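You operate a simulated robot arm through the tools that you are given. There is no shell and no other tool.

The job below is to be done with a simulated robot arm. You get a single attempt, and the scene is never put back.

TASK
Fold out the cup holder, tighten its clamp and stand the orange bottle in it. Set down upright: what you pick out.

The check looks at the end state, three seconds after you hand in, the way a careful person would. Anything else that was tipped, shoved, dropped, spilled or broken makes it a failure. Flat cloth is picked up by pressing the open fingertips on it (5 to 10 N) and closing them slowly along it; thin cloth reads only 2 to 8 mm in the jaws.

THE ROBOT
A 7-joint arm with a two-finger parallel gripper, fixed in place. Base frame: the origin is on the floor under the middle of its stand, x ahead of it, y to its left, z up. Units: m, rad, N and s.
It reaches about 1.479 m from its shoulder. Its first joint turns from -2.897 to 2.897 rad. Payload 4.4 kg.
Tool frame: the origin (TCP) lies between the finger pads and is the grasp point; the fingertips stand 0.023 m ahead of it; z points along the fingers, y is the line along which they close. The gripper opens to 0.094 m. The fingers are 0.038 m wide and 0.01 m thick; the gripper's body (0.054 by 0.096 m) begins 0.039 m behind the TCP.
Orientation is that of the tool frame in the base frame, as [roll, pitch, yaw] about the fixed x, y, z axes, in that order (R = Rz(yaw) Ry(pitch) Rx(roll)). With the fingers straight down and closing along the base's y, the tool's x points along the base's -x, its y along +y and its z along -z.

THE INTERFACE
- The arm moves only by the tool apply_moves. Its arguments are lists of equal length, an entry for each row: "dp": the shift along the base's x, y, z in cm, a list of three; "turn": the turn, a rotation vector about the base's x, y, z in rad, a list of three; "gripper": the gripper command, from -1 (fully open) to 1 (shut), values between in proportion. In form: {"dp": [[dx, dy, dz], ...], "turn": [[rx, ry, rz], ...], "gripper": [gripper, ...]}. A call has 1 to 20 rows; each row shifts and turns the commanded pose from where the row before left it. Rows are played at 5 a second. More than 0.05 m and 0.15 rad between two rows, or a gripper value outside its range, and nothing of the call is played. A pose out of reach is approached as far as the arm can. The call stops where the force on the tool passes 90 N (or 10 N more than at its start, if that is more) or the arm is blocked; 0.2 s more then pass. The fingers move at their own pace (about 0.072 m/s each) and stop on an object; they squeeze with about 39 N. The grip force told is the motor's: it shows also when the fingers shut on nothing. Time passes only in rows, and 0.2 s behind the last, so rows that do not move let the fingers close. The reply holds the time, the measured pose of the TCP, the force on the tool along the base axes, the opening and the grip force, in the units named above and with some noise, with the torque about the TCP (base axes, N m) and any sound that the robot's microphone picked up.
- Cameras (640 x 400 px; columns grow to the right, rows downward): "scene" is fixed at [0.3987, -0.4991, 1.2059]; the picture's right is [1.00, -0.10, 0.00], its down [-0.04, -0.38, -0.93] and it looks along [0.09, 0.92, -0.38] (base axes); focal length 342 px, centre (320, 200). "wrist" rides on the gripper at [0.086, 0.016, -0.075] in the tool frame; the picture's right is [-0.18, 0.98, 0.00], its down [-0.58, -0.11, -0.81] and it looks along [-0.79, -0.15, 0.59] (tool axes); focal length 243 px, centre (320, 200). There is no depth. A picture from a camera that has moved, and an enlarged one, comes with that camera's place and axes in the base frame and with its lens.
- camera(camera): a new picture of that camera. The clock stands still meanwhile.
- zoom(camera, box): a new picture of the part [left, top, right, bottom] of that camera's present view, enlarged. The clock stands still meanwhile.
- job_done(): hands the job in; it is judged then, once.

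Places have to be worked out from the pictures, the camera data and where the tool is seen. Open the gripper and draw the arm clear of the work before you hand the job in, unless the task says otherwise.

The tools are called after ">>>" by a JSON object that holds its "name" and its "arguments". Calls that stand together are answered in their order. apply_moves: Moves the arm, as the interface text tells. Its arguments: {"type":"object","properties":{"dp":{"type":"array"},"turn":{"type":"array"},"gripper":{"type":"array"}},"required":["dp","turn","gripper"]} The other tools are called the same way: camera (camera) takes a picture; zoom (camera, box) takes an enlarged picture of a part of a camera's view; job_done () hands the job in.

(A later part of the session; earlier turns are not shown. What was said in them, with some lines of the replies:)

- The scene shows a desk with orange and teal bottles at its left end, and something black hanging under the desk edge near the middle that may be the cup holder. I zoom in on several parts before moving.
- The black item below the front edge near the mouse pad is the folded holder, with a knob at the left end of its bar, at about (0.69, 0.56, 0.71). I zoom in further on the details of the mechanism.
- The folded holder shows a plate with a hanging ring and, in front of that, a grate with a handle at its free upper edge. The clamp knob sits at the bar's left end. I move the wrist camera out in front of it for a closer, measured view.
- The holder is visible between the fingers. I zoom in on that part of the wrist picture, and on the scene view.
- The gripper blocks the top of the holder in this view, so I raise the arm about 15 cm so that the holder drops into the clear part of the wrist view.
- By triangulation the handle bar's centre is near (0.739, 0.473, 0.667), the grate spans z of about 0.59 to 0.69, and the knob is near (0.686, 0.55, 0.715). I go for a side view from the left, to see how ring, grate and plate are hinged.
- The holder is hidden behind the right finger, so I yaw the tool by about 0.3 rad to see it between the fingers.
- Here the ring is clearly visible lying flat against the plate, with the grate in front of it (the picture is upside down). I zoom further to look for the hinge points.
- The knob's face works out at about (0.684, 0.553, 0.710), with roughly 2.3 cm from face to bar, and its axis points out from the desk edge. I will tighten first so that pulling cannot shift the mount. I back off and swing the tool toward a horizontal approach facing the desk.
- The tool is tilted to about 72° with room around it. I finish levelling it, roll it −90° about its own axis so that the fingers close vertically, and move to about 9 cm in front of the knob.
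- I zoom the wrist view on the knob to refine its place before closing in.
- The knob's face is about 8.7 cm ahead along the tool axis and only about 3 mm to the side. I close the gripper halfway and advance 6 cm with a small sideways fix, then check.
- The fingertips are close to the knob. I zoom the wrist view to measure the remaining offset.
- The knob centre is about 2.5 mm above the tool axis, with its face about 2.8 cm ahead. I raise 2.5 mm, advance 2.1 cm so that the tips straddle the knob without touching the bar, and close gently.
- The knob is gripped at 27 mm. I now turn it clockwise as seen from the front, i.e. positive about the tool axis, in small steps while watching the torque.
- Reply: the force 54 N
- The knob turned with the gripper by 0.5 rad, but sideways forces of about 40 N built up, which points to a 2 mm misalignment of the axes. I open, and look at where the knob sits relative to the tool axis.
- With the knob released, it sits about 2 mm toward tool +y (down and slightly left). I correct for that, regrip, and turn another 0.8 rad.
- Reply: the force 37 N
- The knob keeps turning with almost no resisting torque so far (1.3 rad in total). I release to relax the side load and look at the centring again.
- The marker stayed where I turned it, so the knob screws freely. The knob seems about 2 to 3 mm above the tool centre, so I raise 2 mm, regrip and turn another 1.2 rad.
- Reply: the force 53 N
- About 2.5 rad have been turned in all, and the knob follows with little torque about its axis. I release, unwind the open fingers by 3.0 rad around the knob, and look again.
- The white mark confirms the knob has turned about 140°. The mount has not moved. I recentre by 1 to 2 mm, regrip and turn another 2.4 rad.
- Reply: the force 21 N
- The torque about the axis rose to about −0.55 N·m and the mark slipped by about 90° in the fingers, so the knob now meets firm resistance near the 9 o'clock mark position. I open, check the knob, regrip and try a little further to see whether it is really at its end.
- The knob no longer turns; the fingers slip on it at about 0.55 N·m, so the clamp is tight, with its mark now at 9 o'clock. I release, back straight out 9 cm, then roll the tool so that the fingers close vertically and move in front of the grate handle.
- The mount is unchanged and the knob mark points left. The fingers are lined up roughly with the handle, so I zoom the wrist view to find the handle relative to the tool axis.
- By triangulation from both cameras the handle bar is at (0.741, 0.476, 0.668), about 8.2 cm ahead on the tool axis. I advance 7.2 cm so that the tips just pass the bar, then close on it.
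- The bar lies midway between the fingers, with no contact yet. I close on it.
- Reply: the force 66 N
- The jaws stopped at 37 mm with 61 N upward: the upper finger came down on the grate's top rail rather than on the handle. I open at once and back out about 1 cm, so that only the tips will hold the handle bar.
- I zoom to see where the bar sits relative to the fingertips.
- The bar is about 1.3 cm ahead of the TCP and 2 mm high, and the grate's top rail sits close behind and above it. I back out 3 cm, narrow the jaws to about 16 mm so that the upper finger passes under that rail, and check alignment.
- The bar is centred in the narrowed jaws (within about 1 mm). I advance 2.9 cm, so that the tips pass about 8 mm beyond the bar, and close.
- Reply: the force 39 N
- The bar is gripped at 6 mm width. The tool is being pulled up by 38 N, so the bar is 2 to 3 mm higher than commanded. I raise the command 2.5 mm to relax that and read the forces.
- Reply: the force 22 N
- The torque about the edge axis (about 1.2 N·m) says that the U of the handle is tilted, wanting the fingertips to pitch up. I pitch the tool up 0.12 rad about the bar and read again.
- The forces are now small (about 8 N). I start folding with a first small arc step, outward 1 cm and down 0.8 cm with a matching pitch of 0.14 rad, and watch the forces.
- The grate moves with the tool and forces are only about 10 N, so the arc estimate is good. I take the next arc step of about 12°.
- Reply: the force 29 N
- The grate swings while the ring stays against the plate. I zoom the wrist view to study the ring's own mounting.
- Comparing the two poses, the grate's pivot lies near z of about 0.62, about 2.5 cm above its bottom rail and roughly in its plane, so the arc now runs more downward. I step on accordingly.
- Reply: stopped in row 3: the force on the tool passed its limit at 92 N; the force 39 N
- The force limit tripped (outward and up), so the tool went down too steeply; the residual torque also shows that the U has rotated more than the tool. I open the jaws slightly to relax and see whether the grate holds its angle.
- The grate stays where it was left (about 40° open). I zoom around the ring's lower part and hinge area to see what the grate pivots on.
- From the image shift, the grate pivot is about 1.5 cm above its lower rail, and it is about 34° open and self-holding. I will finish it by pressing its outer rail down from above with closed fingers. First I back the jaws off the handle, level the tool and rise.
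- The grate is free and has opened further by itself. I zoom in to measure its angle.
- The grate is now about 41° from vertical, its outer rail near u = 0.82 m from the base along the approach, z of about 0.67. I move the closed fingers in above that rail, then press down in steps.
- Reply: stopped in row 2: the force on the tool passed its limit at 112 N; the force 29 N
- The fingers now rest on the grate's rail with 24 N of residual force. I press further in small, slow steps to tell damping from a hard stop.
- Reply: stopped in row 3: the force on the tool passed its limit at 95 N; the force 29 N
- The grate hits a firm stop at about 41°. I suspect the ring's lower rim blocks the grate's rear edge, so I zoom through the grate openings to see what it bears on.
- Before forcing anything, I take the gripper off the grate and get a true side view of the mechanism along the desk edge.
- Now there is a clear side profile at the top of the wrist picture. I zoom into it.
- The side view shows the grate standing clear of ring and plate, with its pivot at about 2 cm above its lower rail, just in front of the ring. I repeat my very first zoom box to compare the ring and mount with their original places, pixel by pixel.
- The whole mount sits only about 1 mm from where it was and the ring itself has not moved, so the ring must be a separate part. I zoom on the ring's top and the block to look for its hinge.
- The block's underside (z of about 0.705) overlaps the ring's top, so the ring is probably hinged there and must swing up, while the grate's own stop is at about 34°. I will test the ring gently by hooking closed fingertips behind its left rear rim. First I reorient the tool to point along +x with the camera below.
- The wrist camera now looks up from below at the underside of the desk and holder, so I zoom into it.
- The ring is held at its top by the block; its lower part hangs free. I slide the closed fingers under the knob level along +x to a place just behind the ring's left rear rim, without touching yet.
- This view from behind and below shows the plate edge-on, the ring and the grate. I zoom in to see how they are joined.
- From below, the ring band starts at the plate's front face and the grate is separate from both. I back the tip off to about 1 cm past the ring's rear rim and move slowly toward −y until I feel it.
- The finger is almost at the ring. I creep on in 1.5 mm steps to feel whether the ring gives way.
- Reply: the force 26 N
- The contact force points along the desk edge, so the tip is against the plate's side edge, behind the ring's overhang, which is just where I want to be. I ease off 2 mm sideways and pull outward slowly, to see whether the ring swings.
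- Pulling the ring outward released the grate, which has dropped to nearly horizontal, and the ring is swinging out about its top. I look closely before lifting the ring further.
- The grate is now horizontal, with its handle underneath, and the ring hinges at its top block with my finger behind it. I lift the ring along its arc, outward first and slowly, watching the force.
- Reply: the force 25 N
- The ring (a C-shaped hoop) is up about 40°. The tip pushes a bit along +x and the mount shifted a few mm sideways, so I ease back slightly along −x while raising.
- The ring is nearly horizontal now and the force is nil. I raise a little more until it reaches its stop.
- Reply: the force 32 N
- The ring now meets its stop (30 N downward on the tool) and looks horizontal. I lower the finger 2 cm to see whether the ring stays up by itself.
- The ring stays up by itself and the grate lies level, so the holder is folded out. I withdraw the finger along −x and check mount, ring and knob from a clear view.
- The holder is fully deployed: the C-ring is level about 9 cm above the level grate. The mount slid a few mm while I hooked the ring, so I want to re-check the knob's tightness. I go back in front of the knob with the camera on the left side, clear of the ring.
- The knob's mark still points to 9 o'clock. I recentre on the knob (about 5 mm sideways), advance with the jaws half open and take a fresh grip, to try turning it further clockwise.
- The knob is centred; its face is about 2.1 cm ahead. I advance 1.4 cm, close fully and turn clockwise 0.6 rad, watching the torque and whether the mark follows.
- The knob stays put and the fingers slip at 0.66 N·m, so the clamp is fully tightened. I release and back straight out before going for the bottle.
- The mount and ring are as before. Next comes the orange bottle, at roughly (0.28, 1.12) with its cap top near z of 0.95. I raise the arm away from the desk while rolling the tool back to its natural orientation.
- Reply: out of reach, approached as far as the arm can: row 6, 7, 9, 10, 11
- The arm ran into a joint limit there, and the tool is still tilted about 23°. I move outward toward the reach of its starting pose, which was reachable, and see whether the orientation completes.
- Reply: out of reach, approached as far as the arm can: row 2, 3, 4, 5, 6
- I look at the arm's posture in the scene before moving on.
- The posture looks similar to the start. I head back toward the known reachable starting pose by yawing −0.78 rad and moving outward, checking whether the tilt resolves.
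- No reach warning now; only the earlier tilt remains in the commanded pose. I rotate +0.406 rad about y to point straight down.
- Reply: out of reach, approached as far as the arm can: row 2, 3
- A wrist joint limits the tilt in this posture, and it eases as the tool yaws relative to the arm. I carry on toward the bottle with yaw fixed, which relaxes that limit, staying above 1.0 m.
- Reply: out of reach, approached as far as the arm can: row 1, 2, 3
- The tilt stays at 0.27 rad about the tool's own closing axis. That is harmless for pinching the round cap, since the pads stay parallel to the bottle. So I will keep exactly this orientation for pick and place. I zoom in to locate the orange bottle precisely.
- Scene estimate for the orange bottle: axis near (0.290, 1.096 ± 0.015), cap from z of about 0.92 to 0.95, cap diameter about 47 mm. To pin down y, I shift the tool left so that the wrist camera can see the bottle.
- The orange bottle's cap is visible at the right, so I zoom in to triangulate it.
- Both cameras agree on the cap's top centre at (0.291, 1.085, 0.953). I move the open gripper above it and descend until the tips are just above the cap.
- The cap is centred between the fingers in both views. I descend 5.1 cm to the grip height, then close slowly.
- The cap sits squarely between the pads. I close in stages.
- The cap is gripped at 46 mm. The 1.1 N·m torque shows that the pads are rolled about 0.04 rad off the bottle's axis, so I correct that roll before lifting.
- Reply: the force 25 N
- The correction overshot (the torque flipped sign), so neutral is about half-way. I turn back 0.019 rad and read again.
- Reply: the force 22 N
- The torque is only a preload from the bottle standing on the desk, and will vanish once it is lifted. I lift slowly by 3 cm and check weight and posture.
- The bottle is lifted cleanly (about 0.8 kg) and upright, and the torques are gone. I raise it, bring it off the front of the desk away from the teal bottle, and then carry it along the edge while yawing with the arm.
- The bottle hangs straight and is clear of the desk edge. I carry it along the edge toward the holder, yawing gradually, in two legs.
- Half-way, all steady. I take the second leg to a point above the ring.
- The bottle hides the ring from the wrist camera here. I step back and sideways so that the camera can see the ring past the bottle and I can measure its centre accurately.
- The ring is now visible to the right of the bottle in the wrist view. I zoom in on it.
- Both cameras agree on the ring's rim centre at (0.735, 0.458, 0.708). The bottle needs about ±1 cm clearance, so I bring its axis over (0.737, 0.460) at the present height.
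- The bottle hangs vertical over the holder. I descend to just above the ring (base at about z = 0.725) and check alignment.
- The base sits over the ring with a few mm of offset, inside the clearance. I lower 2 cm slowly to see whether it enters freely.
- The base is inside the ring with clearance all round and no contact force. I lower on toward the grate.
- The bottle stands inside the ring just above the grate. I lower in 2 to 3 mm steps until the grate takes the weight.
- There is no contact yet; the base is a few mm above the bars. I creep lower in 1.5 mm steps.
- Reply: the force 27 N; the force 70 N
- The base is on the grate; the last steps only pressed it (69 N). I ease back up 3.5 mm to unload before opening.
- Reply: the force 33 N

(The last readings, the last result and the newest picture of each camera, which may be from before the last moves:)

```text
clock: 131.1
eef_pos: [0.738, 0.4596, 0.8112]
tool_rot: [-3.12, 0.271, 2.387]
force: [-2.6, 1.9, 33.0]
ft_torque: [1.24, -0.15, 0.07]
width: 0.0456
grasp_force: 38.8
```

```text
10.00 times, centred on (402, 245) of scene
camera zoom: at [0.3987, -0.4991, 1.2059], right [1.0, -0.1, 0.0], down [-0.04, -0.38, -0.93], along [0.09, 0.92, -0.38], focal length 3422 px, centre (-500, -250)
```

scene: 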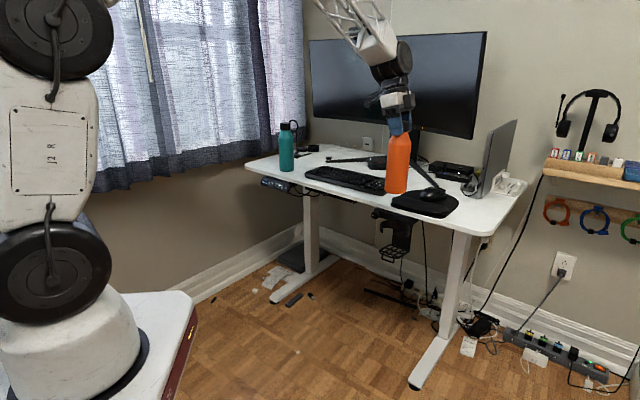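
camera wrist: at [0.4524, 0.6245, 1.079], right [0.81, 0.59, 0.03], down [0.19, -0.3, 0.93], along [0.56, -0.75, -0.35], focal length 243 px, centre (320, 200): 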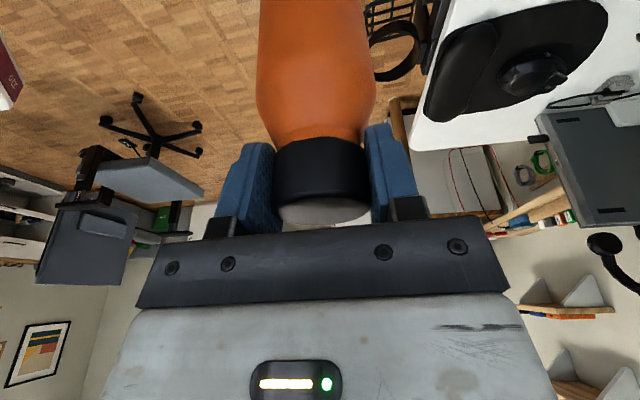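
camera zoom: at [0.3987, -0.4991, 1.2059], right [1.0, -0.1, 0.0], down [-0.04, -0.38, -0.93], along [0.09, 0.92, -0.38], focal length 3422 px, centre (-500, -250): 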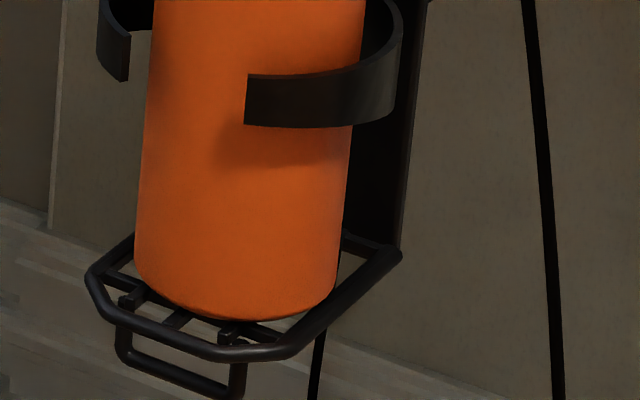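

There is still 33 N of downward push. I raise a bit more until the net force is about the bottle's weight or less.

>>> {"name": "apply_moves", "arguments": {"dp": [[0, 0, 0.15], [0, 0, 0]], "turn": [[0, 0, 0], [0, 0, 0]], "gripper": [1, 1]}}

>>> {"name": "apply_moves", "arguments": {"dp": [[0, 0, 0.1], [0, 0, 0]], "turn": [[0, 0, 0], [0, 0, 0]], "gripper": [1, 1]}}

>>> {"name": "zoom", "arguments": {"camera": "scene", "box": [370, 225, 434, 265]}}

```text
clock: 131.7
eef_pos: [0.7373, 0.4588, 0.8115]
tool_rot: [-3.119, 0.27, 2.385]
force: [-0.8, 3.7, 0.6]
ft_torque: [0.78, -0.05, 0.05]
width: 0.0459
grasp_force: 39.5
```

```text
clock: 132.3
eef_pos: [0.7381, 0.4591, 0.8124]
tool_rot: [-3.12, 0.27, 2.386]
force: [-0.6, -0.2, -7.9]
ft_torque: [0.03, -0.02, 0.03]
width: 0.0455
grasp_force: 38.6
```

```text
10.00 times, centred on (402, 245) of scene
camera zoom: at [0.3987, -0.4991, 1.2059], right [1.0, -0.1, 0.0], down [-0.04, -0.38, -0.93], along [0.09, 0.92, -0.38], focal length 3422 px, centre (-500, -250)
```

zoom: 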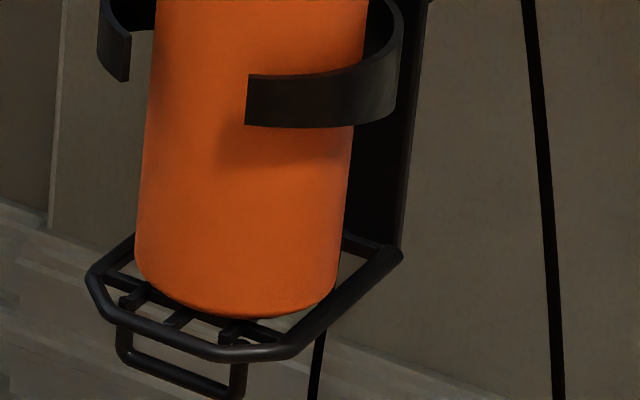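

Pressing also brought the grate from slightly uphill to level. The grip again carries the bottle's weight, so I lower 1 mm to set it down, confirm the load transfer, then open gently.

>>> {"name": "apply_moves", "arguments": {"dp": [[0, 0, -0.1], [0, 0, 0]], "turn": [[0, 0, 0], [0, 0, 0]], "gripper": [1, 1]}}

```text
clock: 132.9
eef_pos: [0.7369, 0.4608, 0.8128]
tool_rot: [-3.121, 0.27, 2.386]
force: [0.2, -0.5, -8.5]
ft_torque: [0.02, 0.02, -0.02]
width: 0.0454
grasp_force: 38.5
```

>>> {"name": "apply_moves", "arguments": {"dp": [[0, 0, -0.1], [0, 0, 0]], "turn": [[0, 0, 0], [0, 0, 0]], "gripper": [1, 1]}}

```text
clock: 133.5
eef_pos: [0.7386, 0.4599, 0.8129]
tool_rot: [-3.121, 0.27, 2.385]
force: [0.1, -0.7, -8.3]
ft_torque: [0.04, -0.05, 0.0]
width: 0.0454
grasp_force: 39.2
```

The gripper still carries the full weight (−8.3 N). I lower another 1 mm and read again.

>>> {"name": "apply_moves", "arguments": {"dp": [[0, 0, -0.1], [0, 0, 0]], "turn": [[0, 0, 0], [0, 0, 0]], "gripper": [1, 1]}}

```text
clock: 134.1
eef_pos: [0.7378, 0.4606, 0.8113]
tool_rot: [-3.122, 0.271, 2.385]
force: [-1.4, -1.1, -0.2]
ft_torque: [-0.12, 0.19, 0.01]
width: 0.0453
grasp_force: 38.8
```

The grate now carries the weight (net force about 0). I open the fingers gradually.

>>> {"name": "apply_moves", "arguments": {"dp": [[0, 0, 0], [0, 0, 0], [0, 0, 0], [0, 0, 0], [0, 0, 0]], "turn": [[0, 0, 0], [0, 0, 0], [0, 0, 0], [0, 0, 0], [0, 0, 0]], "gripper": [0, -0.1, -0.3, -0.6, -0.8]}}

>>> {"name": "zoom", "arguments": {"camera": "scene", "box": [360, 170, 440, 270]}}

>>> {"name": "camera", "arguments": {"camera": "wrist"}}

```text
clock: 135.3
eef_pos: [0.7376, 0.4602, 0.8121]
tool_rot: [-3.122, 0.271, 2.386]
force: [-0.2, 0.6, -0.7]
ft_torque: [0.0, 0.0, 0.02]
width: 0.0846
grasp_force: 0.1
```

```text
4.00 times, centred on (400, 220) of scene
camera zoom: at [0.3987, -0.4991, 1.2059], right [1.0, -0.1, 0.0], down [-0.04, -0.38, -0.93], along [0.09, 0.92, -0.38], focal length 1369 px, centre (0, 120)
```

zoom: 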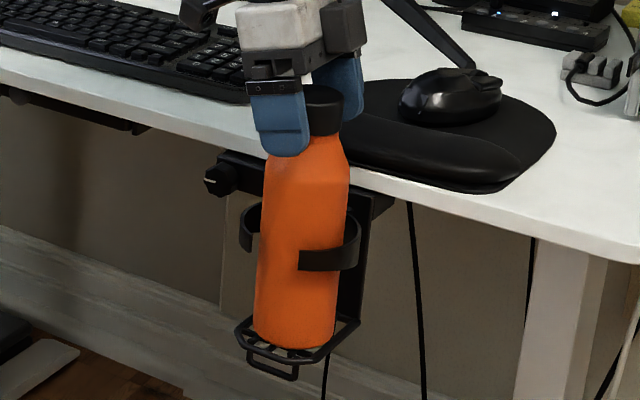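

```text
taken
camera wrist: at [0.6754, 0.5433, 0.8591], right [0.81, 0.59, 0.03], down [0.19, -0.3, 0.93], along [0.56, -0.75, -0.36], focal length 243 px, centre (320, 200)
```

wrist: 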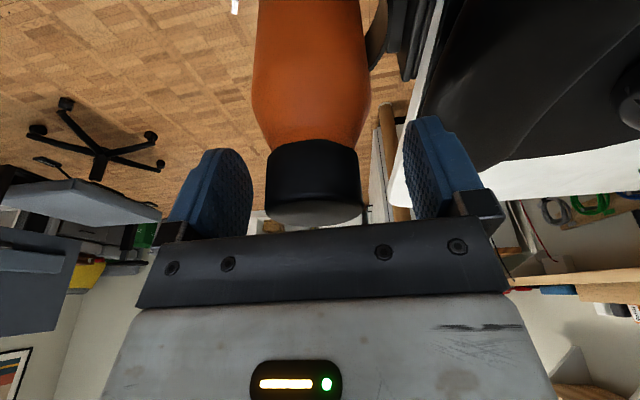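

The bottle stands free and upright in the holder, with the fingers clear on both sides. I lift the gripper straight up.

>>> {"name": "apply_moves", "arguments": {"dp": [[0, 0, 1.0], [0, 0, 1.5], [0, 0, 2.0], [0, 0, 2.5], [0, 0, 3.0], [0, 0, 3.0], [0, 0, 3.0]], "turn": [[0, 0, 0], [0, 0, 0], [0, 0, 0], [0, 0, 0], [0, 0, 0], [0, 0, 0], [0, 0, 0]], "gripper": [-0.8, -0.8, -0.8, -0.8, -0.8, -0.8, -0.8]}}

>>> {"name": "camera", "arguments": {"camera": "scene"}}

>>> {"name": "zoom", "arguments": {"camera": "scene", "box": [360, 170, 440, 270]}}

```text
clock: 136.9
eef_pos: [0.7344, 0.4587, 0.9697]
tool_rot: [-3.12, 0.271, 2.387]
force: [-0.1, 0.3, 0.8]
ft_torque: [-0.03, -0.01, -0.04]
width: 0.0846
grasp_force: 0.0
```

```text
taken
```

scene: 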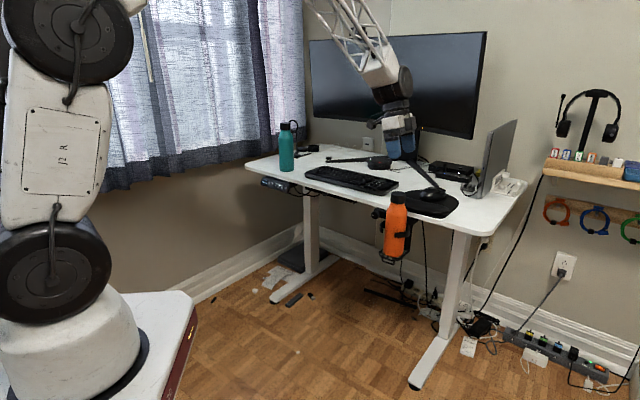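

```text
4.00 times, centred on (400, 220) of scene
camera zoom: at [0.3987, -0.4991, 1.2059], right [1.0, -0.1, 0.0], down [-0.04, -0.38, -0.93], along [0.09, 0.92, -0.38], focal length 1369 px, centre (0, 120)
```

zoom: 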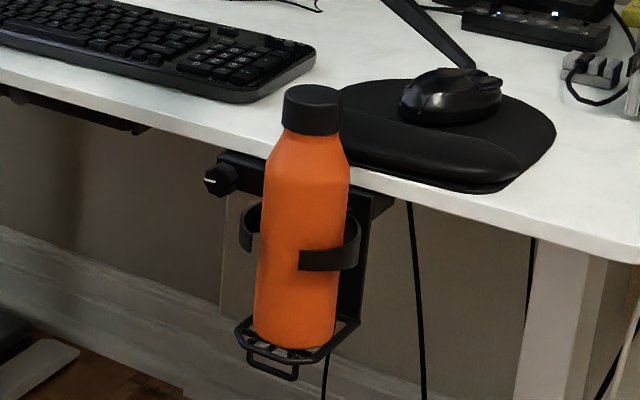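

The orange bottle stands upright in the ring on the grate. I draw the arm well clear toward the robot side and then inspect everything once more.

>>> {"name": "apply_moves", "arguments": {"dp": [[0, 0, 2.0], [-1.0, -1.0, 1.5], [-1.8, -1.8, 1.0], [-2.0, -2.0, 0.5], [-2.0, -2.0, 0], [-2.0, -2.0, 0], [-2.0, -2.0, 0], [-2.0, -2.0, 0], [-2.0, -2.0, 0]], "turn": [[0, 0, 0], [0, 0, 0], [0, 0, 0], [0, 0, 0], [0, 0, 0], [0, 0, 0], [0, 0, 0], [0, 0, 0], [0, 0, 0]], "gripper": [-1, -1, -1, -1, -1, -1, -1, -1, -1]}}

>>> {"name": "camera", "arguments": {"camera": "scene"}}

>>> {"name": "zoom", "arguments": {"camera": "scene", "box": [340, 180, 460, 260]}}

>>> {"name": "zoom", "arguments": {"camera": "scene", "box": [380, 110, 540, 210]}}

>>> {"name": "zoom", "arguments": {"camera": "scene", "box": [230, 110, 390, 210]}}

```text
clock: 138.9
eef_pos: [0.59, 0.311, 1.0195]
tool_rot: [-3.124, 0.269, 2.386]
force: [0.4, -0.3, 0.4]
ft_torque: [-0.02, -0.04, 0.01]
width: 0.0939
grasp_force: 0.0
```

```text
taken
```

scene: 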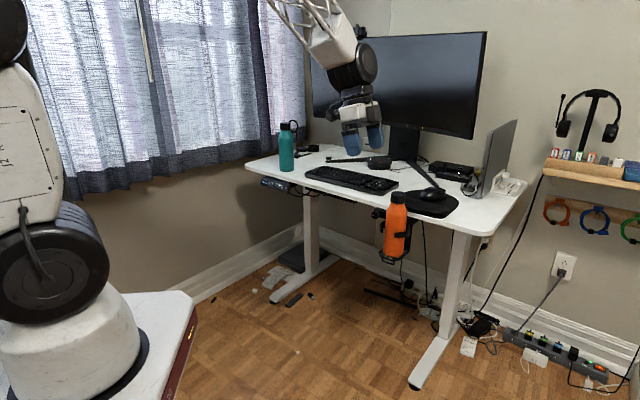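

```text
5.00 times, centred on (400, 220) of scene
camera zoom: at [0.3987, -0.4991, 1.2059], right [1.0, -0.1, 0.0], down [-0.04, -0.38, -0.93], along [0.09, 0.92, -0.38], focal length 1711 px, centre (-80, 100)
```

zoom: 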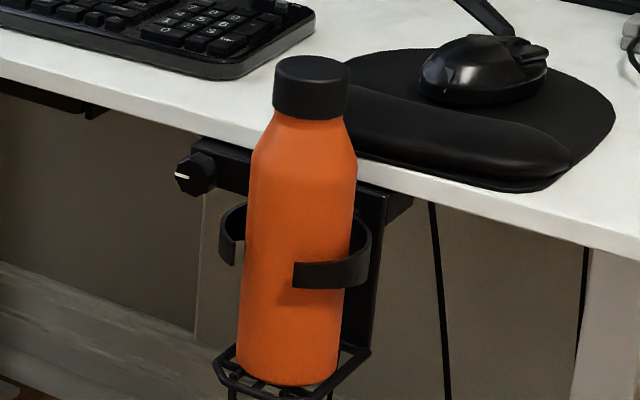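

```text
4.00 times, centred on (460, 160) of scene
camera zoom: at [0.3987, -0.4991, 1.2059], right [1.0, -0.1, 0.0], down [-0.04, -0.38, -0.93], along [0.09, 0.92, -0.38], focal length 1369 px, centre (-240, 360)
```

zoom: 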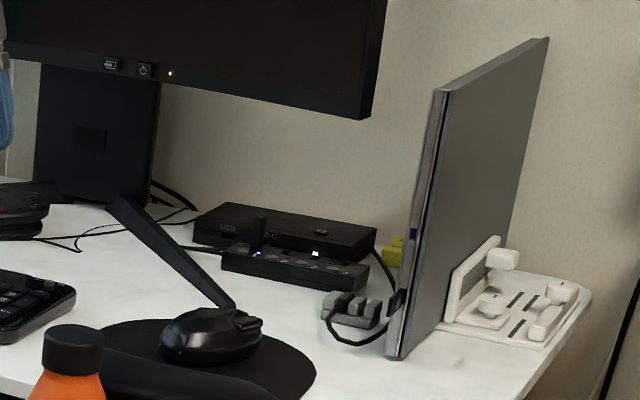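

```text
4.00 times, centred on (310, 160) of scene
camera zoom: at [0.3987, -0.4991, 1.2059], right [1.0, -0.1, 0.0], down [-0.04, -0.38, -0.93], along [0.09, 0.92, -0.38], focal length 1369 px, centre (360, 360)
```

zoom: 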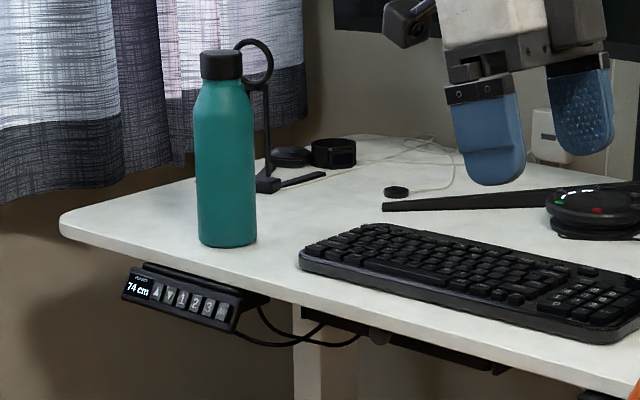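

The final pictures show the holder folded out with ring and grate level, and the clamp knob at its stop. The orange bottle stands upright in the holder. The teal bottle, keyboard, mouse and everything else are where they were. The gripper is open and clear, so I hand the job in.

>>> {"name": "job_done", "arguments": {}}

```text
The job is handed in.
```

I folded out the cup holder, tightened its clamp and stood the orange bottle upright in it. The job is handed in.

- **Holder:** The ring and the grate are both folded out. The ring stays up by itself, and the grate is level to within about 2°.
- **Clamp:** I turned the knob clockwise until it stopped. After that the fingers slipped on it at about 0.55–0.66 N·m in three attempts, so I judged it tight. That comes from the knob's stop, not a direct test of how firmly the mount holds.
- **Mount shift:** The whole mount slid about 7 mm along the desk edge and 2–3 mm inward, mostly while I was hooking the ring out. It did not move again, even when I pressed the bottle down with about 69 N.
- **Bottle:** It stands on the grate inside the ring, with the cap above desk level.
- **Everything else:** In the final pictures the teal bottle, keyboard, mouse and other items on the desk are where they started. The gripper is open and clear of the work.
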